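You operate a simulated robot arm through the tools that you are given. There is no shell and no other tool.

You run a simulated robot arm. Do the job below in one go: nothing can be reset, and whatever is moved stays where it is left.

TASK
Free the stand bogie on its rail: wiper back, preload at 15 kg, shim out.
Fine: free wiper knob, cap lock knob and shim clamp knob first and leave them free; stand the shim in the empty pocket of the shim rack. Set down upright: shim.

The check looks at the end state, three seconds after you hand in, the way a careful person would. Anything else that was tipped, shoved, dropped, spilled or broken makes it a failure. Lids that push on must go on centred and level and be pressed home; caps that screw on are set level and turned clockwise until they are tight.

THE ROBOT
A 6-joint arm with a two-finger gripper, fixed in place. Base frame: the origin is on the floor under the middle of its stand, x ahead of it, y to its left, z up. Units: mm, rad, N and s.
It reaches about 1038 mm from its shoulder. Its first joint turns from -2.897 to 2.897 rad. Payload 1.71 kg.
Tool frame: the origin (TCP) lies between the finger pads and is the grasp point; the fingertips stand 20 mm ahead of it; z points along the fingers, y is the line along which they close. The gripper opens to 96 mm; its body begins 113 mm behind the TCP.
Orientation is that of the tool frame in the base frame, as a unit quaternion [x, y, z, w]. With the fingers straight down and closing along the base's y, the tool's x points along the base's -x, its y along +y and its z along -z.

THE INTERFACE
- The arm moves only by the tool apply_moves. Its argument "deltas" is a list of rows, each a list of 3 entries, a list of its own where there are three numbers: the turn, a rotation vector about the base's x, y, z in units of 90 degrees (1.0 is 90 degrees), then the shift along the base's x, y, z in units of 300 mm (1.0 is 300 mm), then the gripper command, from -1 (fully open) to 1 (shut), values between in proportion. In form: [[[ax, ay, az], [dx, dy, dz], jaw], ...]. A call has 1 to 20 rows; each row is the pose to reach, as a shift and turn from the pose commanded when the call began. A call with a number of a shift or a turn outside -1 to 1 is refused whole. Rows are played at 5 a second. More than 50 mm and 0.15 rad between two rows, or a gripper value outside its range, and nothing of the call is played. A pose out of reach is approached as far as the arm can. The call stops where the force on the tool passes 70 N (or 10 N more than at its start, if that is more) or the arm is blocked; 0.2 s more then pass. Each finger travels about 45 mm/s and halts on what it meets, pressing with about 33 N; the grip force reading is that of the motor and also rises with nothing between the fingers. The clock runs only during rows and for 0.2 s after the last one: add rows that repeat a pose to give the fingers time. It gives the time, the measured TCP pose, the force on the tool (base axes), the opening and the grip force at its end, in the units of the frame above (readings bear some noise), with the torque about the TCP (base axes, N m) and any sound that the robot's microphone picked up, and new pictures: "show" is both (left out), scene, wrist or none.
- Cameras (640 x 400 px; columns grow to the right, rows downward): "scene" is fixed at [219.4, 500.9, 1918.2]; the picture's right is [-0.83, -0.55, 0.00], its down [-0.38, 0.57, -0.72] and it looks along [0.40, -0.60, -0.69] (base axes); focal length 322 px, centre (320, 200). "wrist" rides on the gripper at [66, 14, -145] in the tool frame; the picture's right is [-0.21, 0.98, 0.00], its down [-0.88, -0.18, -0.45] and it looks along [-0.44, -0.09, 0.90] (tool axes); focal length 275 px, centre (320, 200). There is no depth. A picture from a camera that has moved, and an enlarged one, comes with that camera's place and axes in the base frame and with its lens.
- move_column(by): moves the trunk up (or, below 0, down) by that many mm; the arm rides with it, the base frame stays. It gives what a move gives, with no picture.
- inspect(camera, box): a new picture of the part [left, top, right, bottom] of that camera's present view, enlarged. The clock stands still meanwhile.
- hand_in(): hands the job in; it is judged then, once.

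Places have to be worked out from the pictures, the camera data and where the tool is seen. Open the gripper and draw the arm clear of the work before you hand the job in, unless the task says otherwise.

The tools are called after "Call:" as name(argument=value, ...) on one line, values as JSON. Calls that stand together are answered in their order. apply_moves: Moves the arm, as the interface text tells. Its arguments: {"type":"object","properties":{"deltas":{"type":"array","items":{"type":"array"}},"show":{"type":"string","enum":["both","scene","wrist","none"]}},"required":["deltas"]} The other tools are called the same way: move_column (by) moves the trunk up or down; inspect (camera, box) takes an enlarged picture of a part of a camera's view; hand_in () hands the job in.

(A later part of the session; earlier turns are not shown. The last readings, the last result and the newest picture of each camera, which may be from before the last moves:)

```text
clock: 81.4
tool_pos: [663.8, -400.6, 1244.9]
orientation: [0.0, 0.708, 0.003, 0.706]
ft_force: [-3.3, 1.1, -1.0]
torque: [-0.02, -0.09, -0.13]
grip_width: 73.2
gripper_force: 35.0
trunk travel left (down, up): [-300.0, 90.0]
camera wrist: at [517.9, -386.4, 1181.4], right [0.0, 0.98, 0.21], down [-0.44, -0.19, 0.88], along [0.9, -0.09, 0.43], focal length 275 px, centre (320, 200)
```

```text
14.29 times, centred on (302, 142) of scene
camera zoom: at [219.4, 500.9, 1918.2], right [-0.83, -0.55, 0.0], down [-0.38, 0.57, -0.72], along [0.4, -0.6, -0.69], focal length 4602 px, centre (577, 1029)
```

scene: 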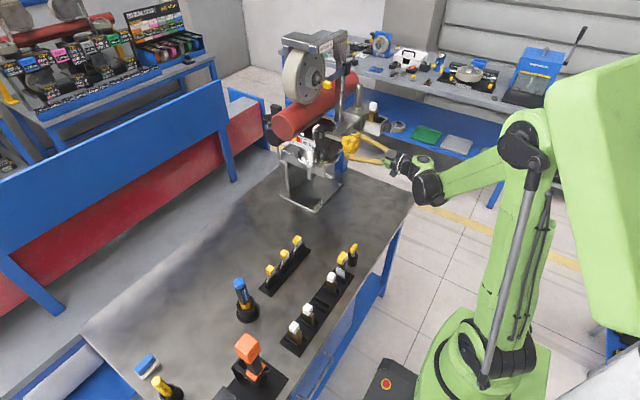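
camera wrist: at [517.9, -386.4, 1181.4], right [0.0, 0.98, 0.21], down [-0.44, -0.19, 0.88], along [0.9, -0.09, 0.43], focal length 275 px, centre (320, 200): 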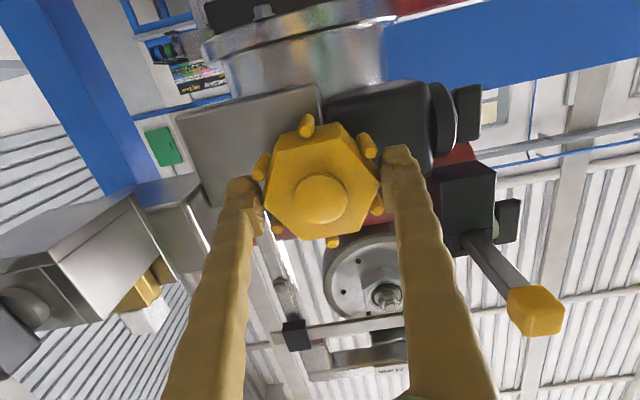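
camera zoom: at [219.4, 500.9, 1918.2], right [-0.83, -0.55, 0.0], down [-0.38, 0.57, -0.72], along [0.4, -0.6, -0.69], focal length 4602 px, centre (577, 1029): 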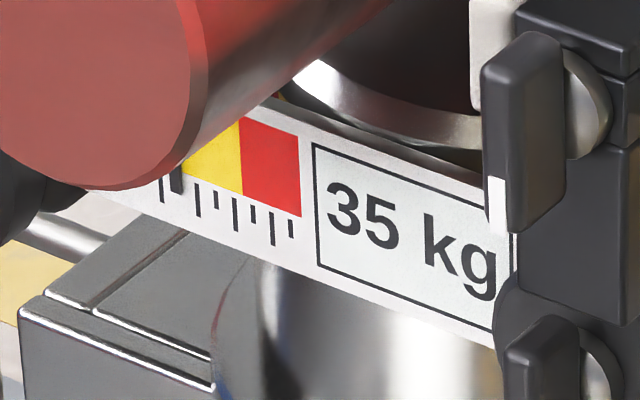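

The boxed figure is a live readout: 30° clockwise took it from 30 to 35 kg, one tick per 5 kg. So 15 kg needs 120° anticlockwise from here; I turn back 60° first and check.

Call:
apply_moves(deltas=[[[-0.06, 0, 0], [0, 0, 0], 1], [[-0.12, 0, 0], [0, 0, 0], 1], [[-0.18, 0, 0], [0, 0, 0], 1], [[-0.24, 0, 0], [0, 0, 0], 1], [[-0.3, 0, 0], [0, 0, 0], 1], [[-0.36, 0, 0], [0, 0, 0], 1], [[-0.42, 0, 0], [0, 0, 0], 1], [[-0.48, 0, 0], [0, 0, 0], 1], [[-0.54, 0, 0], [0, 0, 0], 1], [[-0.6, 0, 0], [0, 0, 0], 1], [[-0.667, 0, 0], [0, 0, 0], 1], [[-0.667, 0, 0], [0, 0, 0], 1]], show="wrist")

Call:
inspect(camera="scene", box=[282, 128, 322, 156])

```text
clock: 84.0
tool_pos: [663.3, -400.6, 1245.1]
orientation: [-0.353, 0.614, -0.353, 0.611]
ft_force: [-2.4, 0.4, 1.5]
torque: [-0.02, -0.03, 0.11]
grip_width: 73.1
gripper_force: 35.2
trunk travel left (down, up): [-300.0, 90.0]
camera wrist: at [517.9, -450.1, 1202.7], right [0.0, 0.67, -0.74], down [-0.44, 0.67, 0.6], along [0.9, 0.33, 0.29], focal length 275 px, centre (320, 200)
```

wrist: 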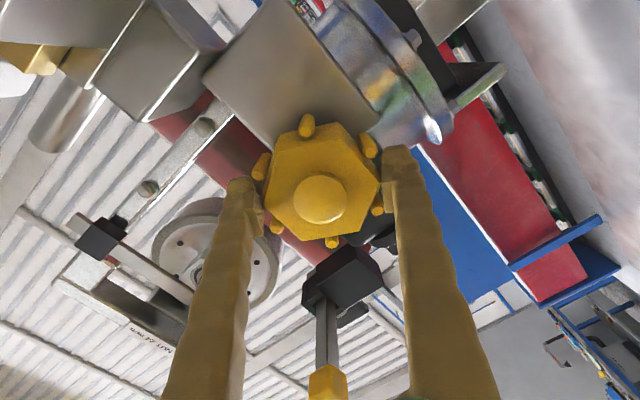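

```text
14.29 times, centred on (302, 142) of scene
camera zoom: at [219.4, 500.9, 1918.2], right [-0.83, -0.55, 0.0], down [-0.38, 0.57, -0.72], along [0.4, -0.6, -0.69], focal length 4602 px, centre (577, 1029)
```

zoom: 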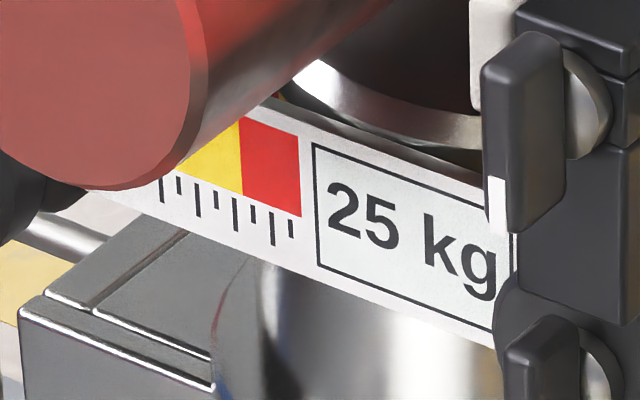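

25 kg now. I carry on anticlockwise another 30°.

Call:
apply_moves(deltas=[[[-0.06, 0, 0], [0, 0, 0], 1], [[-0.12, 0, 0], [0, 0, 0], 1], [[-0.18, 0, 0], [0, 0, 0], 1], [[-0.24, 0, 0], [0, 0, 0], 1], [[-0.3, 0, 0], [0, 0, 0], 1], [[-0.333, 0, 0], [0, 0, 0], 1], [[-0.333, 0, 0], [0, 0, 0], 1]], show="none")

Call:
inspect(camera="scene", box=[282, 128, 322, 156])

```text
clock: 85.6
tool_pos: [663.2, -399.5, 1245.6]
orientation: [-0.49, 0.536, -0.469, 0.504]
ft_force: [-16.9, -12.5, 7.9]
torque: [-0.06, 0.09, -0.94]
grip_width: 72.8
gripper_force: 34.8
out of reach, approached as far as the arm can: row 5, 6, 7
trunk travel left (down, up): [-300.0, 90.0]
```

```text
14.29 times, centred on (302, 142) of scene
camera zoom: at [219.4, 500.9, 1918.2], right [-0.83, -0.55, 0.0], down [-0.38, 0.57, -0.72], along [0.4, -0.6, -0.69], focal length 4602 px, centre (577, 1029)
```

zoom: 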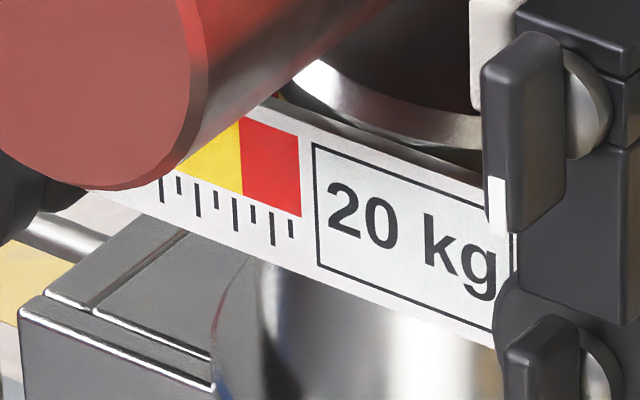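

20 kg, but the wrist roll is at its limit. I open the jaw wide (clear of the ribs), straighten the hand and roll it forward 55° to take a fresh hold.

Call:
apply_moves(deltas=[[[0, 0, 0], [0, 0, 0], 0.4], [[0, 0, 0], [0, 0, 0], -0.5], [[0, 0, 0], [0, 0, 0], -1], [[0, 0, 0], [0, 0, 0], -1], [[0, 0, 0], [0, 0, 0], -1], [[0, -0.035, 0.006], [0, -0.004, -0.004], -1], [[0, -0.035, 0.006], [0, -0.004, -0.004], -1]], show="wrist")

Call:
inspect(camera="scene", box=[282, 128, 322, 156])

```text
clock: 87.2
tool_pos: [664.7, -400.2, 1243.2]
orientation: [-0.479, 0.532, -0.467, 0.52]
ft_force: [0.7, 0.6, -0.3]
torque: [0.03, -0.01, 0.02]
grip_width: 96.0
gripper_force: 0.1
trunk travel left (down, up): [-300.0, 90.0]
camera wrist: at [519.0, -464.6, 1228.0], right [-0.02, 0.31, -0.95], down [-0.44, 0.85, 0.29], along [0.9, 0.42, 0.12], focal length 275 px, centre (320, 200)
```

wrist: 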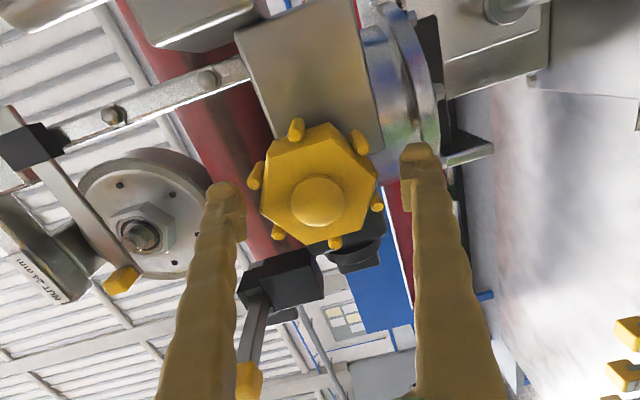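

```text
14.29 times, centred on (302, 142) of scene
camera zoom: at [219.4, 500.9, 1918.2], right [-0.83, -0.55, 0.0], down [-0.38, 0.57, -0.72], along [0.4, -0.6, -0.69], focal length 4602 px, centre (577, 1029)
```

zoom: 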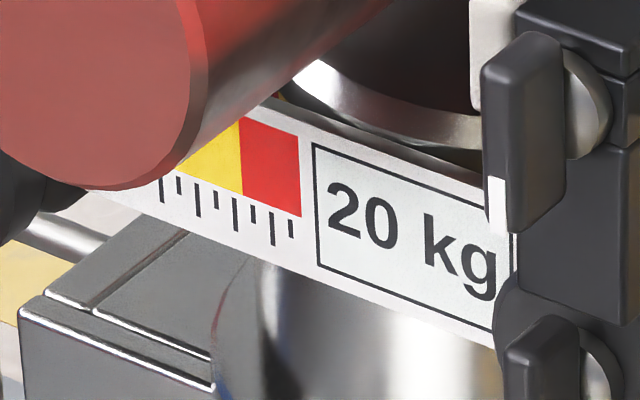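

Call:
apply_moves(deltas=[[[0, -0.016, 0], [0, -0.001, 0.003], -1], [[0.081, -0.016, 0], [0, -0.001, 0.003], -1], [[0.163, -0.016, 0], [0, -0.001, 0.003], -1], [[0.244, -0.016, 0], [0, -0.001, 0.003], -1], [[0.325, -0.015, -0.004], [0, -0.001, 0.003], -1], [[0.406, -0.014, -0.006], [0, -0.001, 0.003], -1], [[0.488, -0.013, -0.007], [0, -0.001, 0.003], -1], [[0.569, -0.012, -0.009], [0, -0.001, 0.003], -1], [[0.65, -0.012, -0.01], [0, -0.001, 0.003], -1], [[0.65, -0.012, -0.01], [0, -0.001, 0.003], -1]], show="wrist")

Call:
inspect(camera="wrist", box=[200, 80, 440, 240])

```text
clock: 89.4
tool_pos: [663.4, -402.0, 1243.9]
orientation: [-0.155, 0.686, -0.173, 0.69]
ft_force: [-0.1, 0.6, 0.4]
torque: [0.01, 0.02, -0.01]
grip_width: 95.8
gripper_force: 0.0
out of reach, approached as far as the arm can: row 1
trunk travel left (down, up): [-300.0, 90.0]
camera wrist: at [518.7, -415.9, 1179.9], right [0.03, 0.97, -0.26], down [-0.45, 0.24, 0.86], along [0.89, 0.09, 0.44], focal length 275 px, centre (320, 200)
```

wrist: 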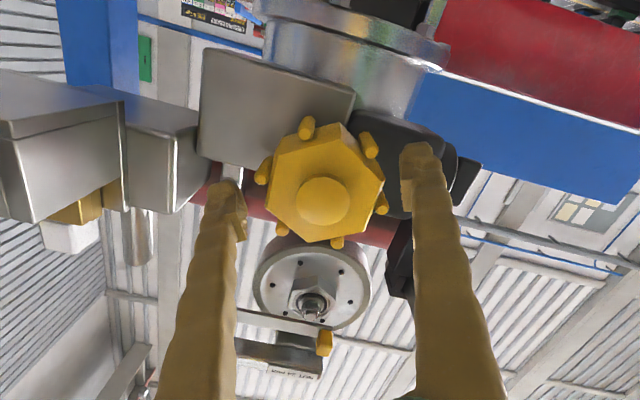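

```text
2.50 times, centred on (320, 160) of wrist
camera zoom: at [518.7, -415.9, 1179.9], right [0.03, 0.97, -0.26], down [-0.45, 0.24, 0.86], along [0.89, 0.09, 0.44], focal length 688 px, centre (320, 300)
```

zoom: 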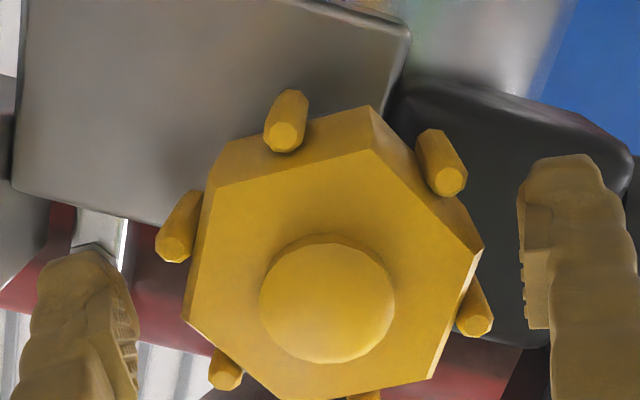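

The corners line up with the jaw again. I close and turn a further 33° anticlockwise.

Call:
apply_moves(deltas=[[[0, 0, 0.015], [0, 0.004, 0], -1], [[0, 0, 0.015], [0, 0.004, 0], -0.6], [[0, 0, 0.015], [0, 0.004, 0], 0], [[0, 0, 0.015], [0, 0.004, 0], 0.5], [[0, 0, 0.015], [0, 0.004, 0], 1], [[0, 0, 0.015], [0, 0.004, 0], 1], [[0, 0, 0.015], [0, 0.004, 0], 1]], show="none")

Call:
apply_moves(deltas=[[[-0.06, 0, 0], [0, 0, 0], 1], [[-0.12, 0, 0], [0, 0, 0], 1], [[-0.18, 0, 0], [0, 0, 0], 1], [[-0.24, 0, 0], [0, 0, 0], 1], [[-0.3, 0, 0], [0, 0, 0], 1], [[-0.345, 0, 0], [0, 0, 0], 1], [[-0.345, 0, 0], [0, 0, 0], 1]], show="none")

Call:
inspect(camera="scene", box=[282, 128, 322, 156])

```text
clock: 91.0
tool_pos: [664.5, -400.9, 1244.0]
orientation: [-0.164, 0.684, -0.164, 0.692]
ft_force: [-4.7, 3.5, -6.3]
torque: [-0.03, 0.04, -0.01]
grip_width: 73.6
gripper_force: 34.9
trunk travel left (down, up): [-300.0, 90.0]
```

```text
clock: 92.6
tool_pos: [663.6, -401.8, 1244.0]
orientation: [-0.344, 0.614, -0.342, 0.622]
ft_force: [2.8, -6.0, 9.9]
torque: [0.11, -0.01, -0.11]
grip_width: 73.6
gripper_force: 35.0
trunk travel left (down, up): [-300.0, 90.0]
```

```text
14.29 times, centred on (302, 142) of scene
camera zoom: at [219.4, 500.9, 1918.2], right [-0.83, -0.55, 0.0], down [-0.38, 0.57, -0.72], along [0.4, -0.6, -0.69], focal length 4602 px, centre (577, 1029)
```

zoom: 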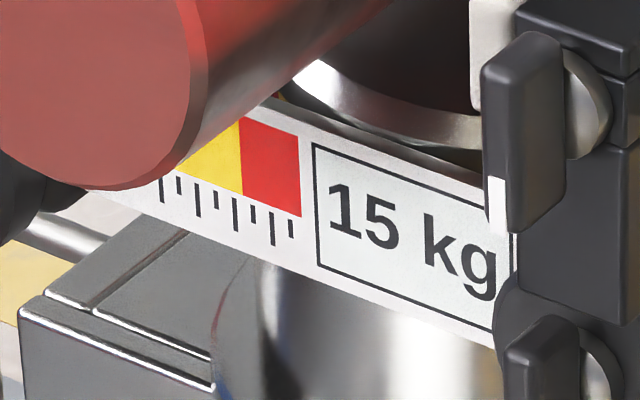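

The readout says 15 kg; by my count the cap stands at -88°, so I add 2° to centre it, then check the figure again.

Call:
apply_moves(deltas=[[[-0.02, 0, 0], [0, 0, 0], 1], [[-0.02, 0, 0], [0, 0, 0], 1]], show="wrist")

Call:
inspect(camera="scene", box=[282, 128, 322, 156])

```text
clock: 93.2
tool_pos: [663.7, -400.9, 1244.8]
orientation: [-0.354, 0.609, -0.352, 0.617]
ft_force: [3.9, -7.8, 13.2]
torque: [0.02, -0.09, -0.01]
grip_width: 73.6
gripper_force: 34.8
trunk travel left (down, up): [-300.0, 90.0]
camera wrist: at [519.2, -451.5, 1200.1], right [0.0, 0.67, -0.74], down [-0.45, 0.66, 0.6], along [0.89, 0.34, 0.31], focal length 275 px, centre (320, 200)
```

wrist: 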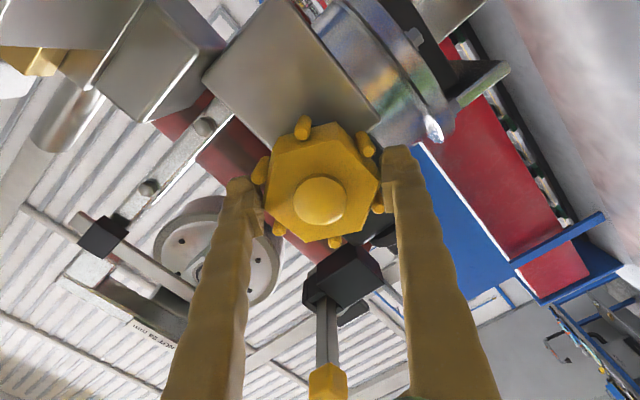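

```text
14.29 times, centred on (302, 142) of scene
camera zoom: at [219.4, 500.9, 1918.2], right [-0.83, -0.55, 0.0], down [-0.38, 0.57, -0.72], along [0.4, -0.6, -0.69], focal length 4602 px, centre (577, 1029)
```

zoom: 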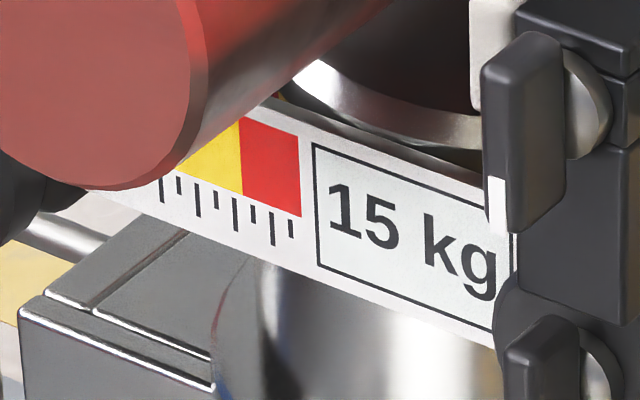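

15 kg holds. I open, back off along -x, roll level, and then rise to look down on the shim from above.

Call:
apply_moves(deltas=[[[0, 0, 0], [0, 0, 0], 0.4], [[0, 0, 0], [0, 0, 0], -0.5], [[0, 0, 0], [0, 0, 0], -1], [[0, 0, 0], [0, 0, 0], -1], [[0, 0, 0], [-0.05, 0, 0], -1], [[0, 0, 0], [-0.15, 0, 0], -1], [[0, 0, 0], [-0.3, 0, 0], -1], [[0.08, 0, 0], [-0.42, 0, 0], -1], [[0.16, 0, 0], [-0.5, 0, 0], -1], [[0.24, 0, 0], [-0.5, -0.03, 0.03], -1], [[0.32, 0, 0], [-0.5, -0.08, 0.06], -1], [[0.4, 0, 0], [-0.5, -0.14, 0.1], -1], [[0.48, 0, 0], [-0.5, -0.2, 0.15], -1], [[0.56, 0, 0], [-0.5, -0.26, 0.22], -1], [[0.66, 0, 0], [-0.5, -0.32, 0.3], -1], [[0.66, 0, 0], [-0.5, -0.36, 0.4], -1], [[0.66, 0, 0], [-0.5, -0.36, 0.5], -1], [[0.66, 0, 0], [-0.5, -0.36, 0.5], -1]], show="both")

Call:
inspect(camera="scene", box=[260, 105, 370, 180])

```text
refused: row 15 steps farther than a row can; nothing moved
```

```text
5.33 times, centred on (315, 142) of scene
camera zoom: at [219.4, 500.9, 1918.2], right [-0.83, -0.55, 0.0], down [-0.38, 0.57, -0.72], along [0.4, -0.6, -0.69], focal length 1718 px, centre (347, 507)
```

zoom: 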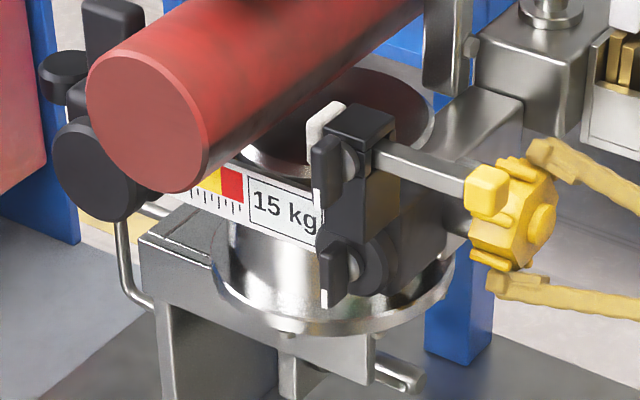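

The call was refused (one rotation step too large), so nothing moved; I resend it with smaller turn steps.

Call:
apply_moves(deltas=[[[0, 0, 0], [0, 0, 0], 0.4], [[0, 0, 0], [0, 0, 0], -0.5], [[0, 0, 0], [0, 0, 0], -1], [[0, 0, 0], [0, 0, 0], -1], [[0, 0, 0], [-0.05, 0, 0], -1], [[0, 0, 0], [-0.15, 0, 0], -1], [[0, 0, 0], [-0.3, 0, 0], -1], [[0.08, 0, 0], [-0.42, 0, 0], -1], [[0.16, 0, 0], [-0.5, 0, 0], -1], [[0.24, 0, 0], [-0.5, -0.03, 0.03], -1], [[0.32, 0, 0], [-0.5, -0.08, 0.06], -1], [[0.4, 0, 0], [-0.5, -0.14, 0.1], -1], [[0.48, 0, 0], [-0.5, -0.2, 0.15], -1], [[0.56, 0, 0], [-0.5, -0.26, 0.22], -1], [[0.62, 0, 0], [-0.5, -0.32, 0.3], -1], [[0.66, 0, 0], [-0.5, -0.36, 0.4], -1], [[0.66, 0, 0], [-0.5, -0.36, 0.5], -1], [[0.66, 0, 0], [-0.5, -0.36, 0.5], -1]], show="both")

Call:
inspect(camera="scene", box=[260, 105, 370, 180])

```text
clock: 97.0
tool_pos: [513.4, -508.4, 1395.3]
orientation: [-0.001, 0.704, -0.004, 0.711]
ft_force: [0.4, 0.5, 0.3]
torque: [0.0, -0.01, -0.02]
grip_width: 95.9
gripper_force: 0.0
trunk travel left (down, up): [-300.0, 90.0]
camera wrist: at [368.9, -493.5, 1330.1], right [0.0, 0.98, 0.2], down [-0.45, -0.18, 0.87], along [0.89, -0.09, 0.44], focal length 275 px, centre (320, 200)
```

scene: 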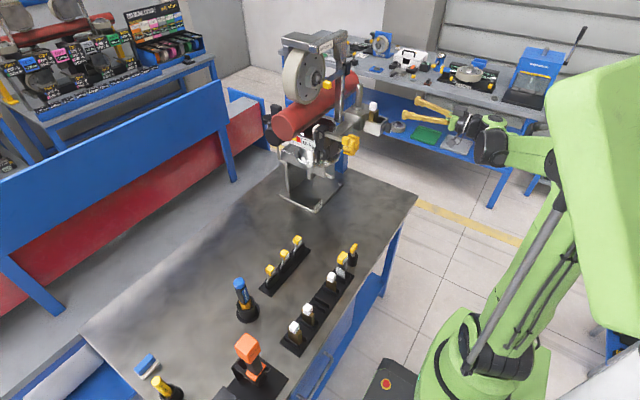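
wrist: 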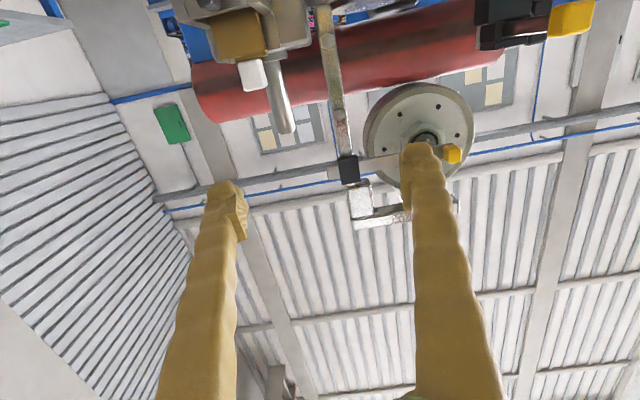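

```text
5.33 times, centred on (315, 142) of scene
camera zoom: at [219.4, 500.9, 1918.2], right [-0.83, -0.55, 0.0], down [-0.38, 0.57, -0.72], along [0.4, -0.6, -0.69], focal length 1718 px, centre (347, 507)
```

zoom: 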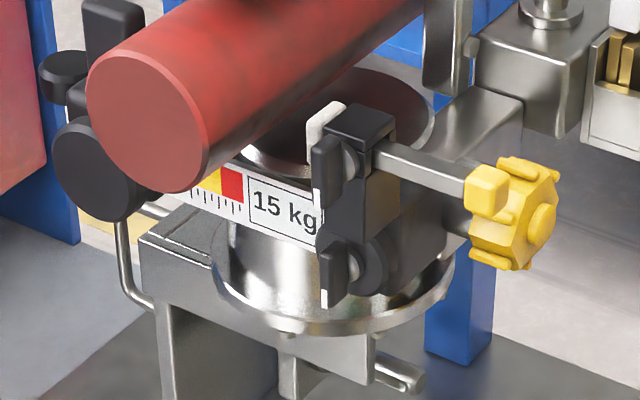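

Readout still 15 kg, wiper back, all three wings pointing down. I now pitch the hand straight down and rise to look at the shim from above.

Call:
apply_moves(deltas=[[[0, 0.083, 0], [0.0, -0.02, 0.05], -1], [[0, 0.167, 0], [0.0, -0.04, 0.1], -1], [[0, 0.25, 0], [0.0, -0.06, 0.15], -1], [[0, 0.333, 0], [0.02, -0.08, 0.2], -1], [[0, 0.417, 0], [0.05, -0.1, 0.24], -1], [[0, 0.5, 0], [0.08, -0.12, 0.28], -1], [[0, 0.583, 0], [0.12, -0.14, 0.3], -1], [[0, 0.667, 0], [0.16, -0.16, 0.3], -1], [[0, 0.75, 0], [0.2, -0.18, 0.3], -1], [[0, 0.833, 0], [0.24, -0.18, 0.3], -1], [[0, 0.917, 0], [0.28, -0.18, 0.3], -1], [[0, 1.0, 0], [0.3, -0.18, 0.3], -1], [[0, 1.0, 0], [0.3, -0.18, 0.3], -1]], show="both")

```text
clock: 99.8
tool_pos: [604.4, -563.0, 1482.9]
orientation: [-0.002, 1.0, -0.003, 0.005]
ft_force: [0.1, 0.3, -0.6]
torque: [0.05, 0.04, 0.04]
grip_width: 96.1
gripper_force: 0.0
trunk travel left (down, up): [-300.0, 90.0]
camera wrist: at [537.5, -548.6, 1630.1], right [0.2, 0.98, 0.0], down [0.87, -0.18, 0.45], along [0.44, -0.09, -0.89], focal length 275 px, centre (320, 200)
```

scene: 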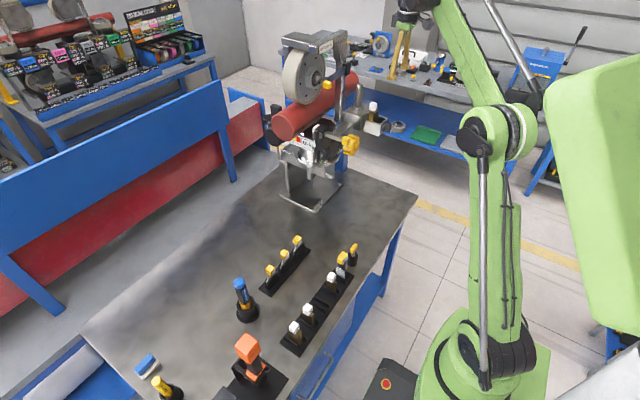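
wrist: 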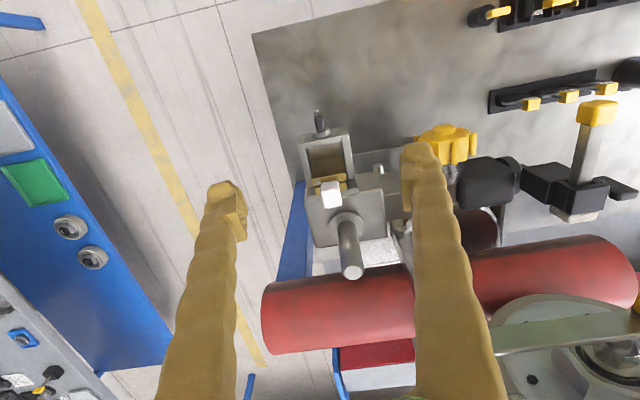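

Call:
inspect(camera="wrist", box=[260, 100, 420, 290])

Call:
inspect(camera="wrist", box=[290, 120, 370, 220])

Call:
inspect(camera="scene", box=[350, 90, 400, 145])

Call:
inspect(camera="scene", box=[275, 240, 365, 360])

```text
2.11 times, centred on (340, 195) of wrist
camera zoom: at [537.5, -548.6, 1630.1], right [0.2, 0.98, 0.0], down [0.87, -0.18, 0.45], along [0.44, -0.09, -0.89], focal length 580 px, centre (278, 210)
```

zoom: 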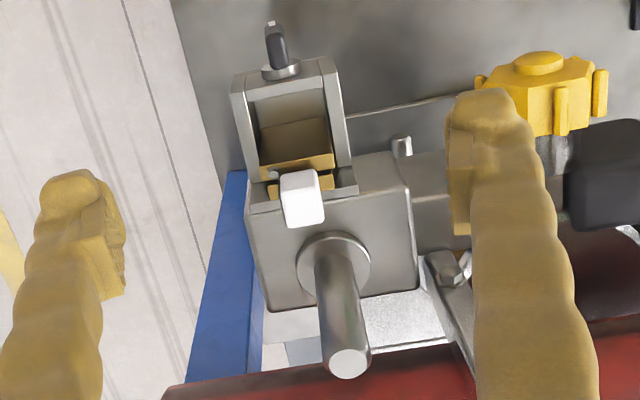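

```text
4.00 times, centred on (330, 170) of wrist
camera zoom: at [537.5, -548.6, 1630.1], right [0.2, 0.98, 0.0], down [0.87, -0.18, 0.45], along [0.44, -0.09, -0.89], focal length 1101 px, centre (280, 320)
```

zoom: 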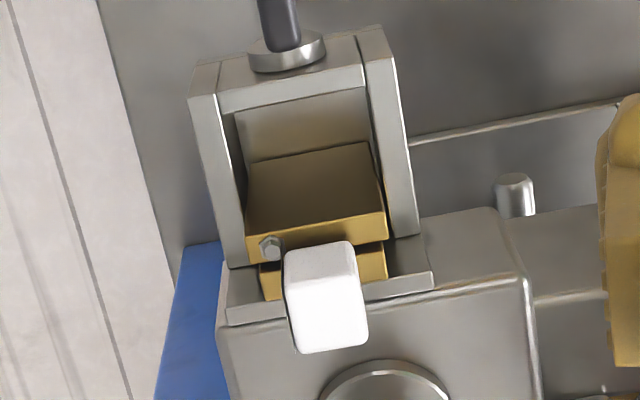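

```text
7.27 times, centred on (375, 118) of scene
camera zoom: at [219.4, 500.9, 1918.2], right [-0.83, -0.55, 0.0], down [-0.38, 0.57, -0.72], along [0.4, -0.6, -0.69], focal length 2343 px, centre (-80, 800)
```

zoom: 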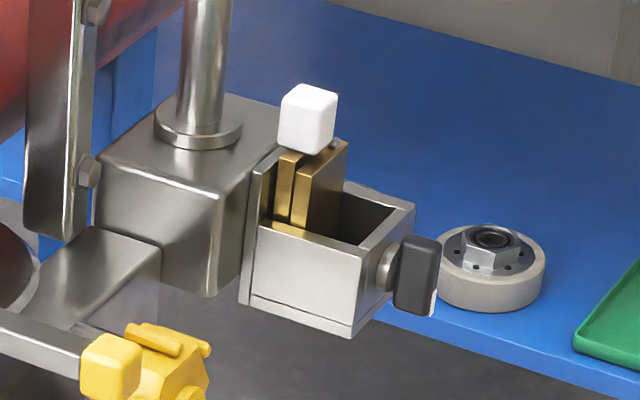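

```text
3.33 times, centred on (320, 300) of scene
camera zoom: at [219.4, 500.9, 1918.2], right [-0.83, -0.55, 0.0], down [-0.38, 0.57, -0.72], along [0.4, -0.6, -0.69], focal length 1074 px, centre (320, -133)
```

zoom: 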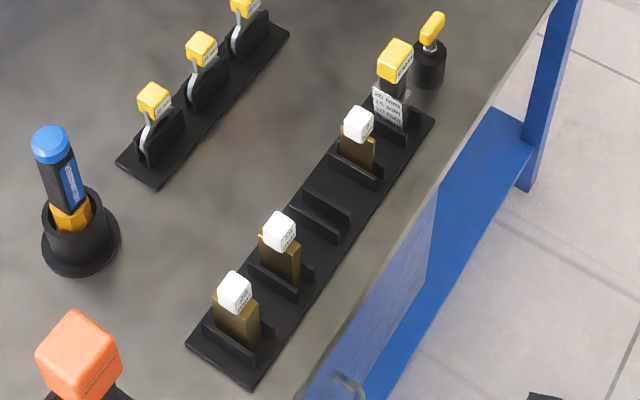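

Two brass parts are visible in the box; I need a closer look at how the white handle is attached, so I lower the camera a bit over the shim.

Call:
apply_moves(deltas=[[[0, 0, 0], [0.02, 0, -0.1], -1], [[0, 0, 0], [0.04, 0, -0.2], -1], [[0, 0, 0], [0.06, 0, -0.27], -1], [[0, 0, 0], [0.06, 0, -0.27], -1]], show="wrist")

Call:
inspect(camera="wrist", box=[270, 80, 390, 200])

Call:
inspect(camera="scene", box=[365, 98, 385, 125])

```text
clock: 100.8
tool_pos: [622.2, -563.5, 1403.4]
orientation: [-0.003, 1.0, -0.002, 0.005]
ft_force: [0.3, 0.5, -1.1]
torque: [0.03, 0.01, 0.0]
grip_width: 95.7
gripper_force: 0.0
trunk travel left (down, up): [-300.0, 90.0]
camera wrist: at [555.5, -548.7, 1549.4], right [0.2, 0.98, 0.0], down [0.87, -0.18, 0.45], along [0.44, -0.09, -0.89], focal length 275 px, centre (320, 200)
```

wrist: 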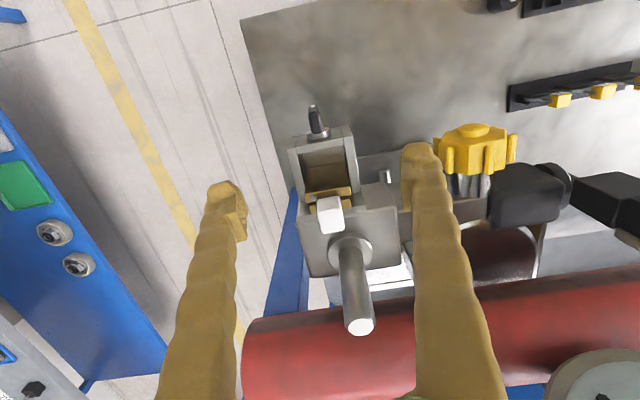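

```text
3.33 times, centred on (330, 140) of wrist
camera zoom: at [555.5, -548.7, 1549.4], right [0.2, 0.98, 0.0], down [0.87, -0.18, 0.45], along [0.44, -0.09, -0.89], focal length 918 px, centre (287, 400)
```

zoom: 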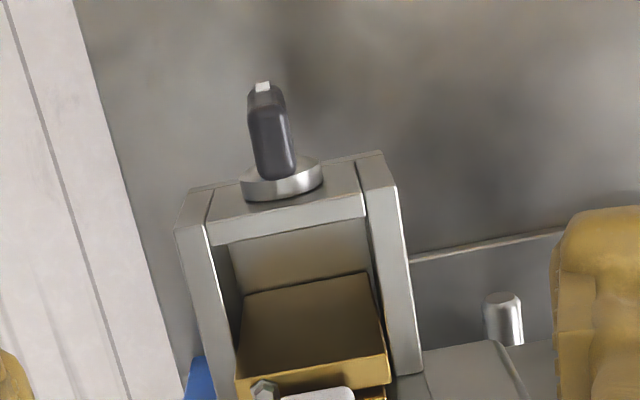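

```text
14.81 times, centred on (375, 112) of scene
camera zoom: at [219.4, 500.9, 1918.2], right [-0.83, -0.55, 0.0], down [-0.38, 0.57, -0.72], along [0.4, -0.6, -0.69], focal length 4772 px, centre (-495, 1511)
```

zoom: 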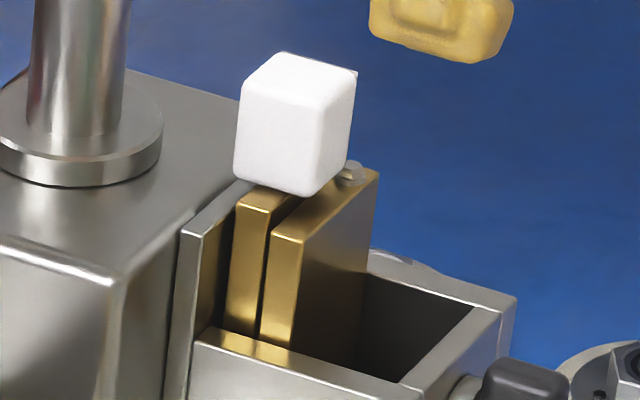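

Call:
inspect(camera="scene", box=[318, 262, 352, 290])

Call:
inspect(camera="scene", box=[285, 295, 320, 350])

Call:
inspect(camera="wrist", box=[295, 120, 365, 240])

```text
14.29 times, centred on (335, 276) of scene
camera zoom: at [219.4, 500.9, 1918.2], right [-0.83, -0.55, 0.0], down [-0.38, 0.57, -0.72], along [0.4, -0.6, -0.69], focal length 4602 px, centre (106, -886)
```

zoom: 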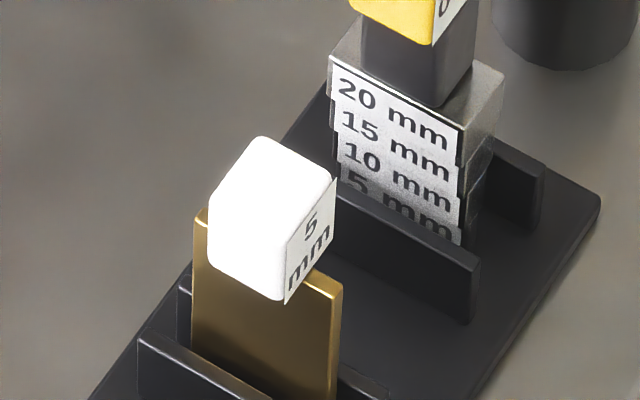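

```text
7.27 times, centred on (302, 322) of scene
camera zoom: at [219.4, 500.9, 1918.2], right [-0.83, -0.55, 0.0], down [-0.38, 0.57, -0.72], along [0.4, -0.6, -0.69], focal length 2343 px, centre (447, -691)
```

zoom: 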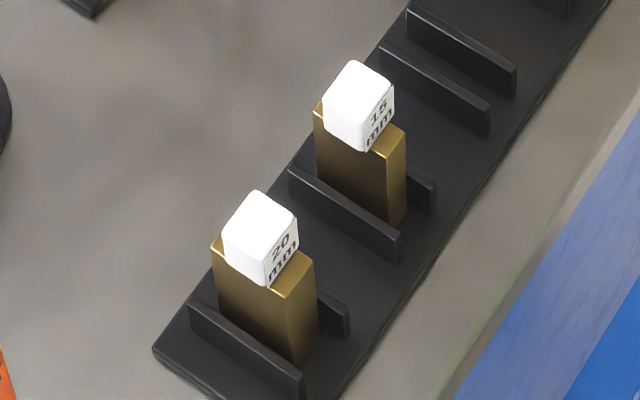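

```text
3.33 times, centred on (330, 180) of wrist
camera zoom: at [555.5, -548.7, 1549.4], right [0.2, 0.98, 0.0], down [0.87, -0.18, 0.45], along [0.44, -0.09, -0.89], focal length 918 px, centre (287, 267)
```

zoom: 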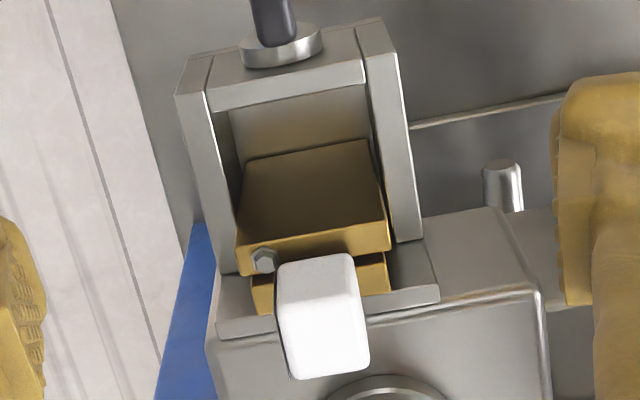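

The shim is the 10 mm plate on the +x side, centred under its white handle near (682, -565, 1327); the other brass plate with the bolt is the clamp pad. The rack's empty pocket sits between the 15 and 5 mm shims. I move over the handle with the jaw closing along y and view it before descending.

Call:
apply_moves(deltas=[[[0.002, 0.006, -0.004], [0.06, -0.002, 0], -0.6], [[0.002, 0.006, -0.004], [0.13, -0.004, 0], -0.4], [[0.002, 0.006, -0.004], [0.2, -0.005, 0], -0.2], [[0.002, 0.006, -0.004], [0.2, -0.005, -0.05], -0.2], [[0.002, 0.006, -0.004], [0.2, -0.005, -0.05], -0.2]], show="both")

Call:
inspect(camera="wrist", box=[230, 80, 410, 240])

Call:
inspect(camera="scene", box=[335, 50, 415, 140])

```text
clock: 102.0
tool_pos: [681.4, -564.2, 1388.6]
orientation: [0.001, 1.0, 0.0, 0.0]
ft_force: [-0.1, 0.2, 0.8]
torque: [0.01, 0.02, 0.0]
grip_width: 57.6
gripper_force: 0.0
trunk travel left (down, up): [-300.0, 90.0]
camera wrist: at [616.0, -549.7, 1534.9], right [0.21, 0.98, 0.0], down [0.88, -0.18, 0.45], along [0.44, -0.09, -0.9], focal length 275 px, centre (320, 200)
```

scene: 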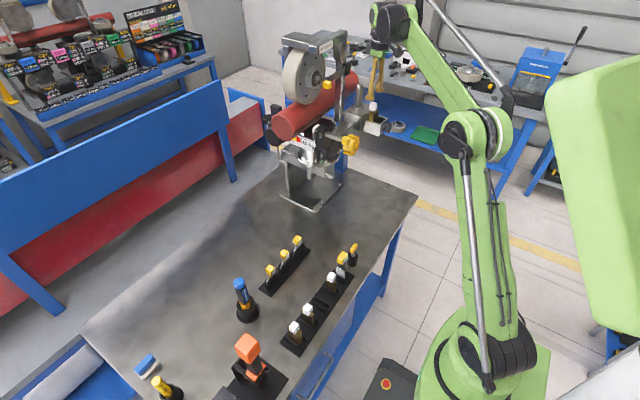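
wrist: 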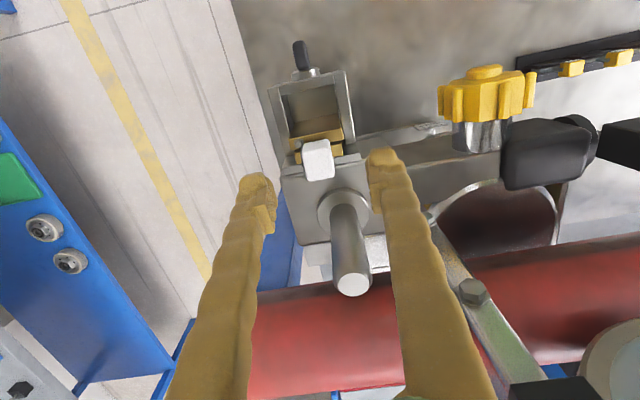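

```text
2.50 times, centred on (320, 160) of wrist
camera zoom: at [616.0, -549.7, 1534.9], right [0.21, 0.98, 0.0], down [0.88, -0.18, 0.45], along [0.44, -0.09, -0.9], focal length 688 px, centre (320, 300)
```

zoom: 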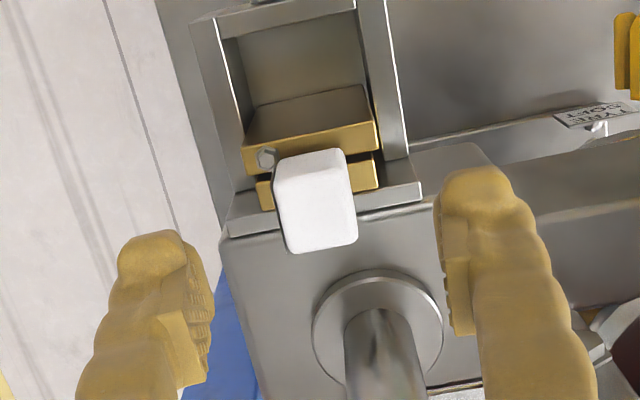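

```text
4.44 times, centred on (375, 95) of scene
camera zoom: at [219.4, 500.9, 1918.2], right [-0.83, -0.55, 0.0], down [-0.38, 0.57, -0.72], along [0.4, -0.6, -0.69], focal length 1432 px, centre (76, 667)
```

zoom: 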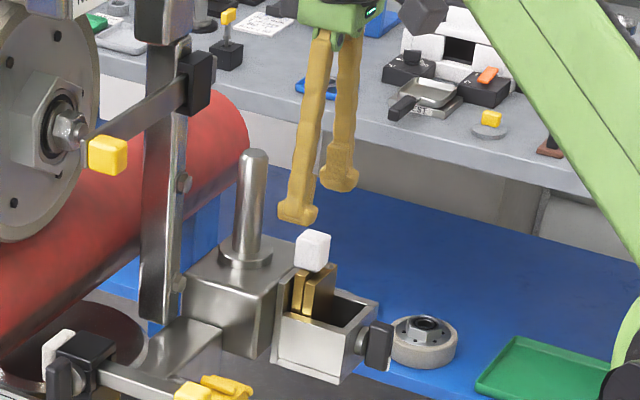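

The handle is centred under the jaw at (682, -565). I descend so the tips stop just above the brass and the bolt, then close.

Call:
apply_moves(deltas=[[[0, 0, 0], [0.002, -0.002, -0.06], -0.2], [[0, 0, 0], [0.002, -0.002, -0.12], -0.2], [[0, 0, 0], [0.002, -0.002, -0.16], -0.2], [[0, 0, 0], [0.002, -0.002, -0.16], 0.2], [[0, 0, 0], [0.002, -0.002, -0.16], 0.6], [[0, 0, 0], [0.002, -0.002, -0.16], 1], [[0, 0, 0], [0.002, -0.002, -0.16], 1], [[0, 0, 0], [0.002, -0.002, -0.16], 1]], show="both")

Call:
inspect(camera="wrist", box=[230, 80, 410, 240])

Call:
inspect(camera="scene", box=[350, 80, 400, 140])

```text
clock: 103.8
tool_pos: [682.5, -564.1, 1340.2]
orientation: [-0.001, 1.0, -0.001, 0.0]
ft_force: [-0.6, 0.0, 0.9]
torque: [-0.02, -0.02, 0.04]
grip_width: 20.6
gripper_force: 32.9
trunk travel left (down, up): [-300.0, 90.0]
camera wrist: at [617.0, -550.4, 1487.0], right [0.21, 0.98, 0.0], down [0.88, -0.18, 0.45], along [0.44, -0.09, -0.9], focal length 275 px, centre (320, 200)
```

scene: 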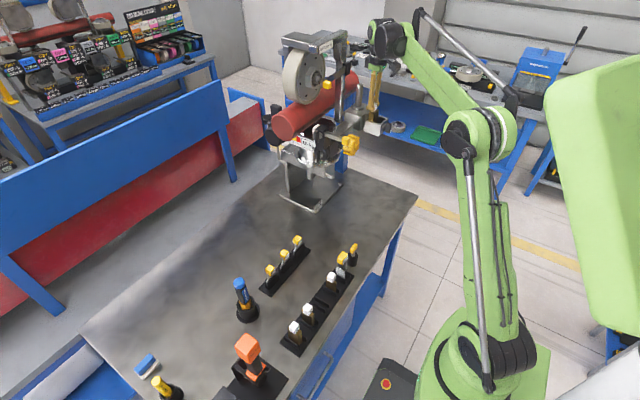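
wrist: 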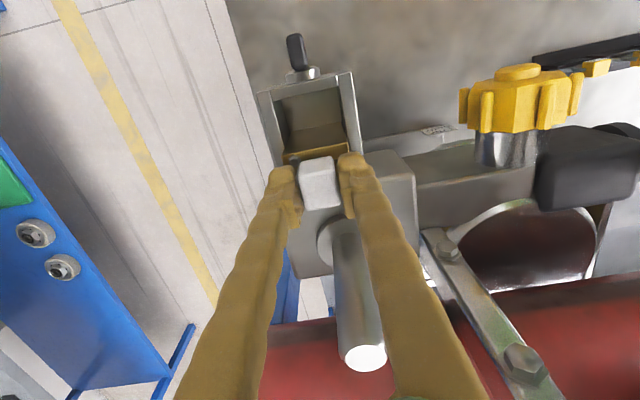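

```text
2.50 times, centred on (320, 160) of wrist
camera zoom: at [617.0, -550.4, 1487.0], right [0.21, 0.98, 0.0], down [0.88, -0.18, 0.45], along [0.44, -0.09, -0.9], focal length 688 px, centre (320, 300)
```

zoom: 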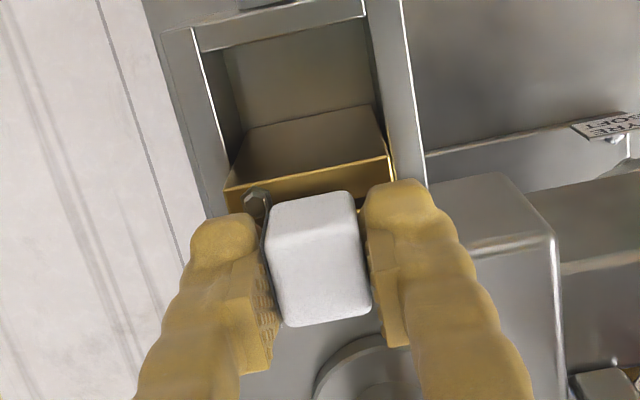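

```text
6.67 times, centred on (375, 110) of scene
camera zoom: at [219.4, 500.9, 1918.2], right [-0.83, -0.55, 0.0], down [-0.38, 0.57, -0.72], along [0.4, -0.6, -0.69], focal length 2148 px, centre (-47, 800)
```

zoom: 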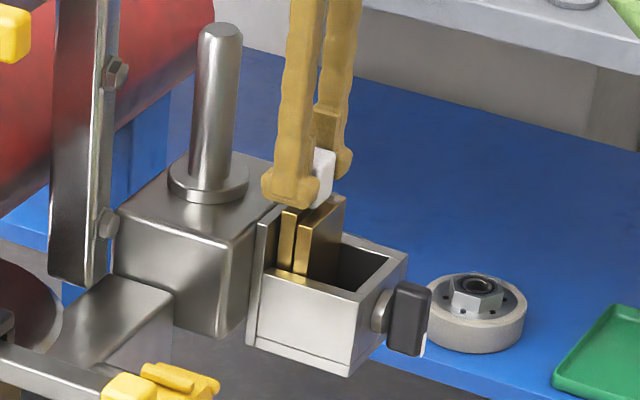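

Gripped (20.6 mm, no side load). I lift slowly 24 mm and check whether only the shim comes up.

Call:
apply_moves(deltas=[[[0, 0, 0], [0, 0, 0.02], 1], [[0, 0, 0], [0, 0, 0.04], 1], [[0, 0, 0], [0, 0, 0.06], 1], [[0, 0, 0], [0, 0, 0.08], 1]], show="both")

Call:
inspect(camera="scene", box=[350, 80, 400, 140])

```text
clock: 104.8
tool_pos: [682.3, -564.3, 1363.8]
orientation: [0.0, 1.0, -0.001, 0.001]
ft_force: [0.3, -0.1, -0.8]
torque: [-0.01, 0.0, -0.03]
grip_width: 20.7
gripper_force: 33.1
trunk travel left (down, up): [-300.0, 90.0]
camera wrist: at [616.9, -550.7, 1510.7], right [0.21, 0.98, 0.0], down [0.88, -0.18, 0.45], along [0.44, -0.09, -0.9], focal length 275 px, centre (320, 200)
```

scene: 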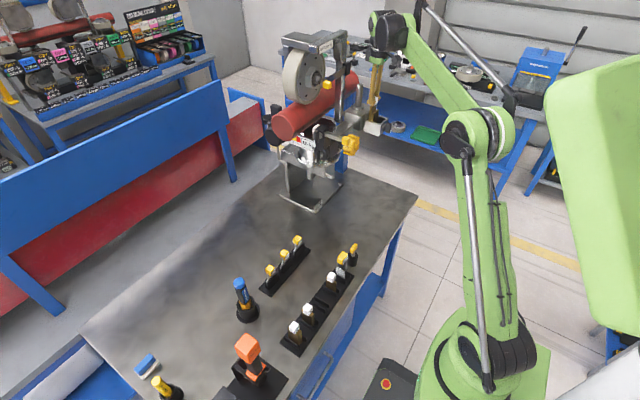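
wrist: 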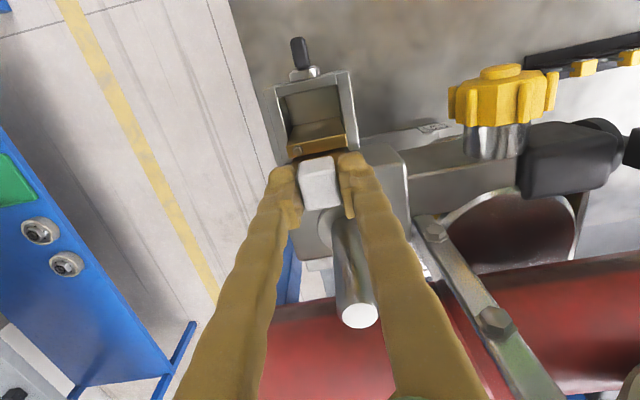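

```text
6.67 times, centred on (375, 110) of scene
camera zoom: at [219.4, 500.9, 1918.2], right [-0.83, -0.55, 0.0], down [-0.38, 0.57, -0.72], along [0.4, -0.6, -0.69], focal length 2148 px, centre (-47, 800)
```

zoom: 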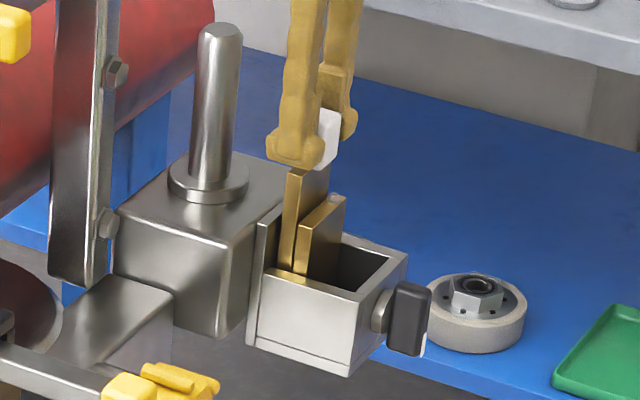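

Only the shim rises; the clamp pad stays. I lift it fully clear.

Call:
apply_moves(deltas=[[[0, 0, 0], [0, 0, 0.05], 1], [[0, 0, 0], [0, 0, 0.11], 1], [[0, 0, 0], [0, 0, 0.18], 1], [[0, 0, 0], [0, 0, 0.26], 1], [[0, 0, 0], [0, 0, 0.35], 1], [[0, 0, 0], [0, 0, 0.35], 1]], show="both")

Call:
inspect(camera="scene", box=[340, 60, 400, 140])

```text
clock: 106.2
tool_pos: [682.6, -566.1, 1469.0]
orientation: [0.0, 1.0, -0.001, -0.001]
ft_force: [-0.5, 0.1, -1.4]
torque: [0.01, 0.05, 0.0]
grip_width: 20.6
gripper_force: 32.7
out of reach, approached as far as the arm can: row 5, 6
trunk travel left (down, up): [-300.0, 90.0]
camera wrist: at [617.1, -551.4, 1615.6], right [0.21, 0.98, 0.0], down [0.88, -0.18, 0.44], along [0.43, -0.09, -0.9], focal length 275 px, centre (320, 200)
```

scene: 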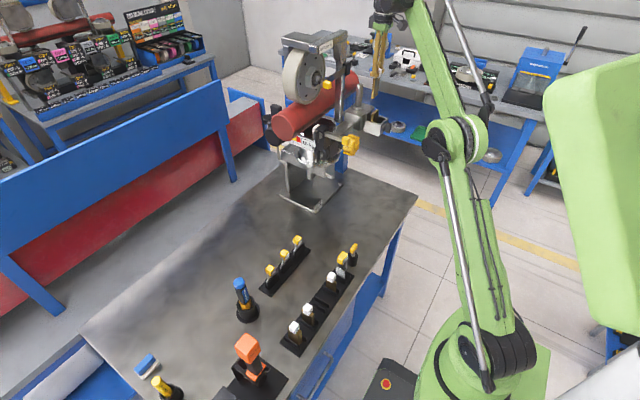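
wrist: 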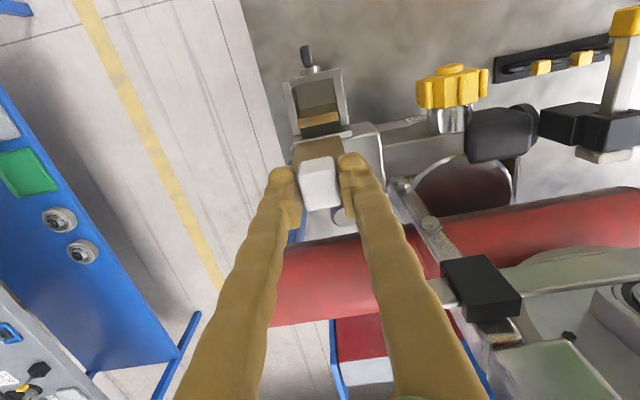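

```text
5.00 times, centred on (370, 100) of scene
camera zoom: at [219.4, 500.9, 1918.2], right [-0.83, -0.55, 0.0], down [-0.38, 0.57, -0.72], along [0.4, -0.6, -0.69], focal length 1611 px, centre (70, 700)
```

zoom: 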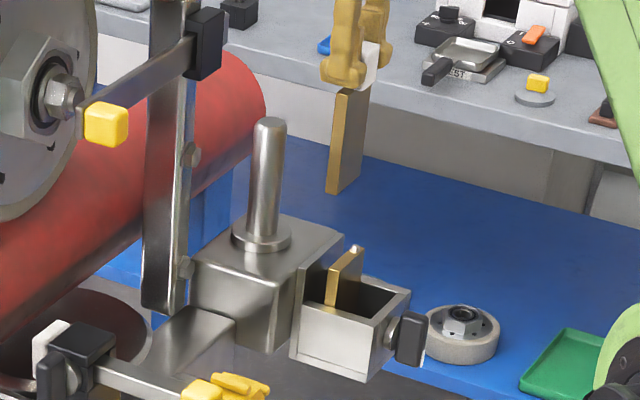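

The shim is free and hangs straight. I draw back along -x, then travel toward the rack while turning the hand -90° about z so its plate lines up with the pocket (ribs run along x).

Call:
apply_moves(deltas=[[[0, 0, 0], [-0.08, 0, 0], 1], [[0, 0, 0], [-0.18, 0, 0], 1], [[0, 0, 0], [-0.29, 0, 0], 1], [[0, 0, 0], [-0.4, 0, 0], 1], [[0, 0, 0], [-0.5, 0.03, 0], 1], [[0, 0, 0], [-0.58, 0.08, 0], 1], [[0, 0, 0], [-0.62, 0.16, 0], 1], [[0, 0, 0], [-0.64, 0.25, 0], 1], [[0, 0, 0], [-0.64, 0.35, 0], 1], [[0, 0, 0], [-0.64, 0.45, 0], 1], [[0, 0, 0], [-0.64, 0.55, 0], 1], [[0, 0, 0], [-0.64, 0.65, 0], 1], [[0, 0, 0], [-0.64, 0.75, 0], 1], [[0, 0, 0], [-0.64, 0.85, 0], 1], [[0, 0, 0], [-0.64, 0.85, 0], 1]], show="scene")

```text
clock: 109.4
tool_pos: [487.6, -306.7, 1468.0]
orientation: [0.0, 1.0, -0.001, 0.0]
ft_force: [0.5, -0.2, -2.3]
torque: [-0.03, 0.05, 0.03]
grip_width: 20.6
gripper_force: 32.6
trunk travel left (down, up): [-300.0, 90.0]
```

scene: 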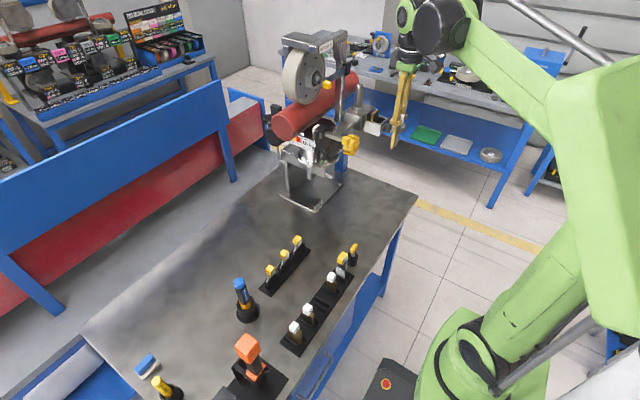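

Call:
apply_moves(deltas=[[[0, 0, -0.083], [0.0, 0.07, 0], 1], [[0, 0, -0.167], [0.0, 0.14, 0], 1], [[0, 0, -0.25], [0.0, 0.21, -0.02], 1], [[0, 0, -0.333], [0.01, 0.28, -0.05], 1], [[0, 0, -0.417], [0.01, 0.35, -0.08], 1], [[0, 0, -0.5], [0.01, 0.42, -0.12], 1], [[0, 0, -0.583], [0.01, 0.49, -0.16], 1], [[0, 0, -0.667], [0.01, 0.56, -0.2], 1], [[0, 0, -0.75], [0.01, 0.63, -0.25], 1], [[0, 0, -0.833], [0.01, 0.7, -0.3], 1], [[0, 0, -0.917], [0.01, 0.77, -0.35], 1], [[0, 0, -1.0], [0.01, 0.84, -0.4], 1], [[0, 0, -1.0], [0.01, 0.84, -0.4], 1]], show="both")

```text
clock: 112.2
tool_pos: [489.6, -55.4, 1346.7]
orientation: [0.708, 0.706, -0.001, 0.0]
ft_force: [0.4, 0.2, -1.1]
torque: [-0.03, -0.01, 0.01]
grip_width: 21.0
gripper_force: 32.6
trunk travel left (down, up): [-300.0, 90.0]
camera wrist: at [505.2, 10.4, 1492.8], right [0.98, -0.21, 0.0], down [-0.19, -0.88, 0.45], along [-0.09, -0.44, -0.89], focal length 275 px, centre (320, 200)
```

scene: 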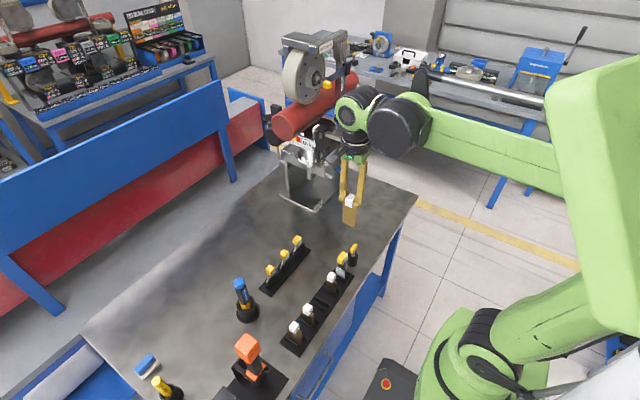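
wrist: 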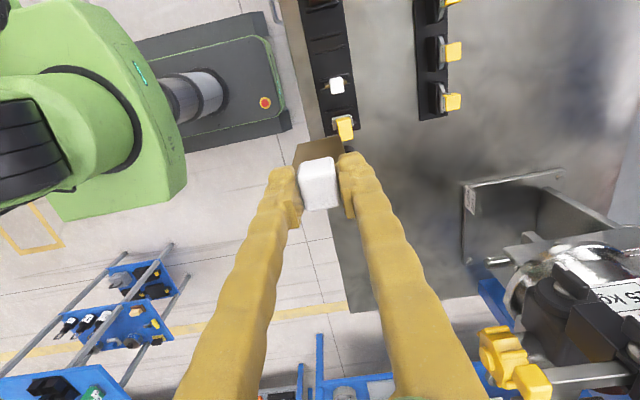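

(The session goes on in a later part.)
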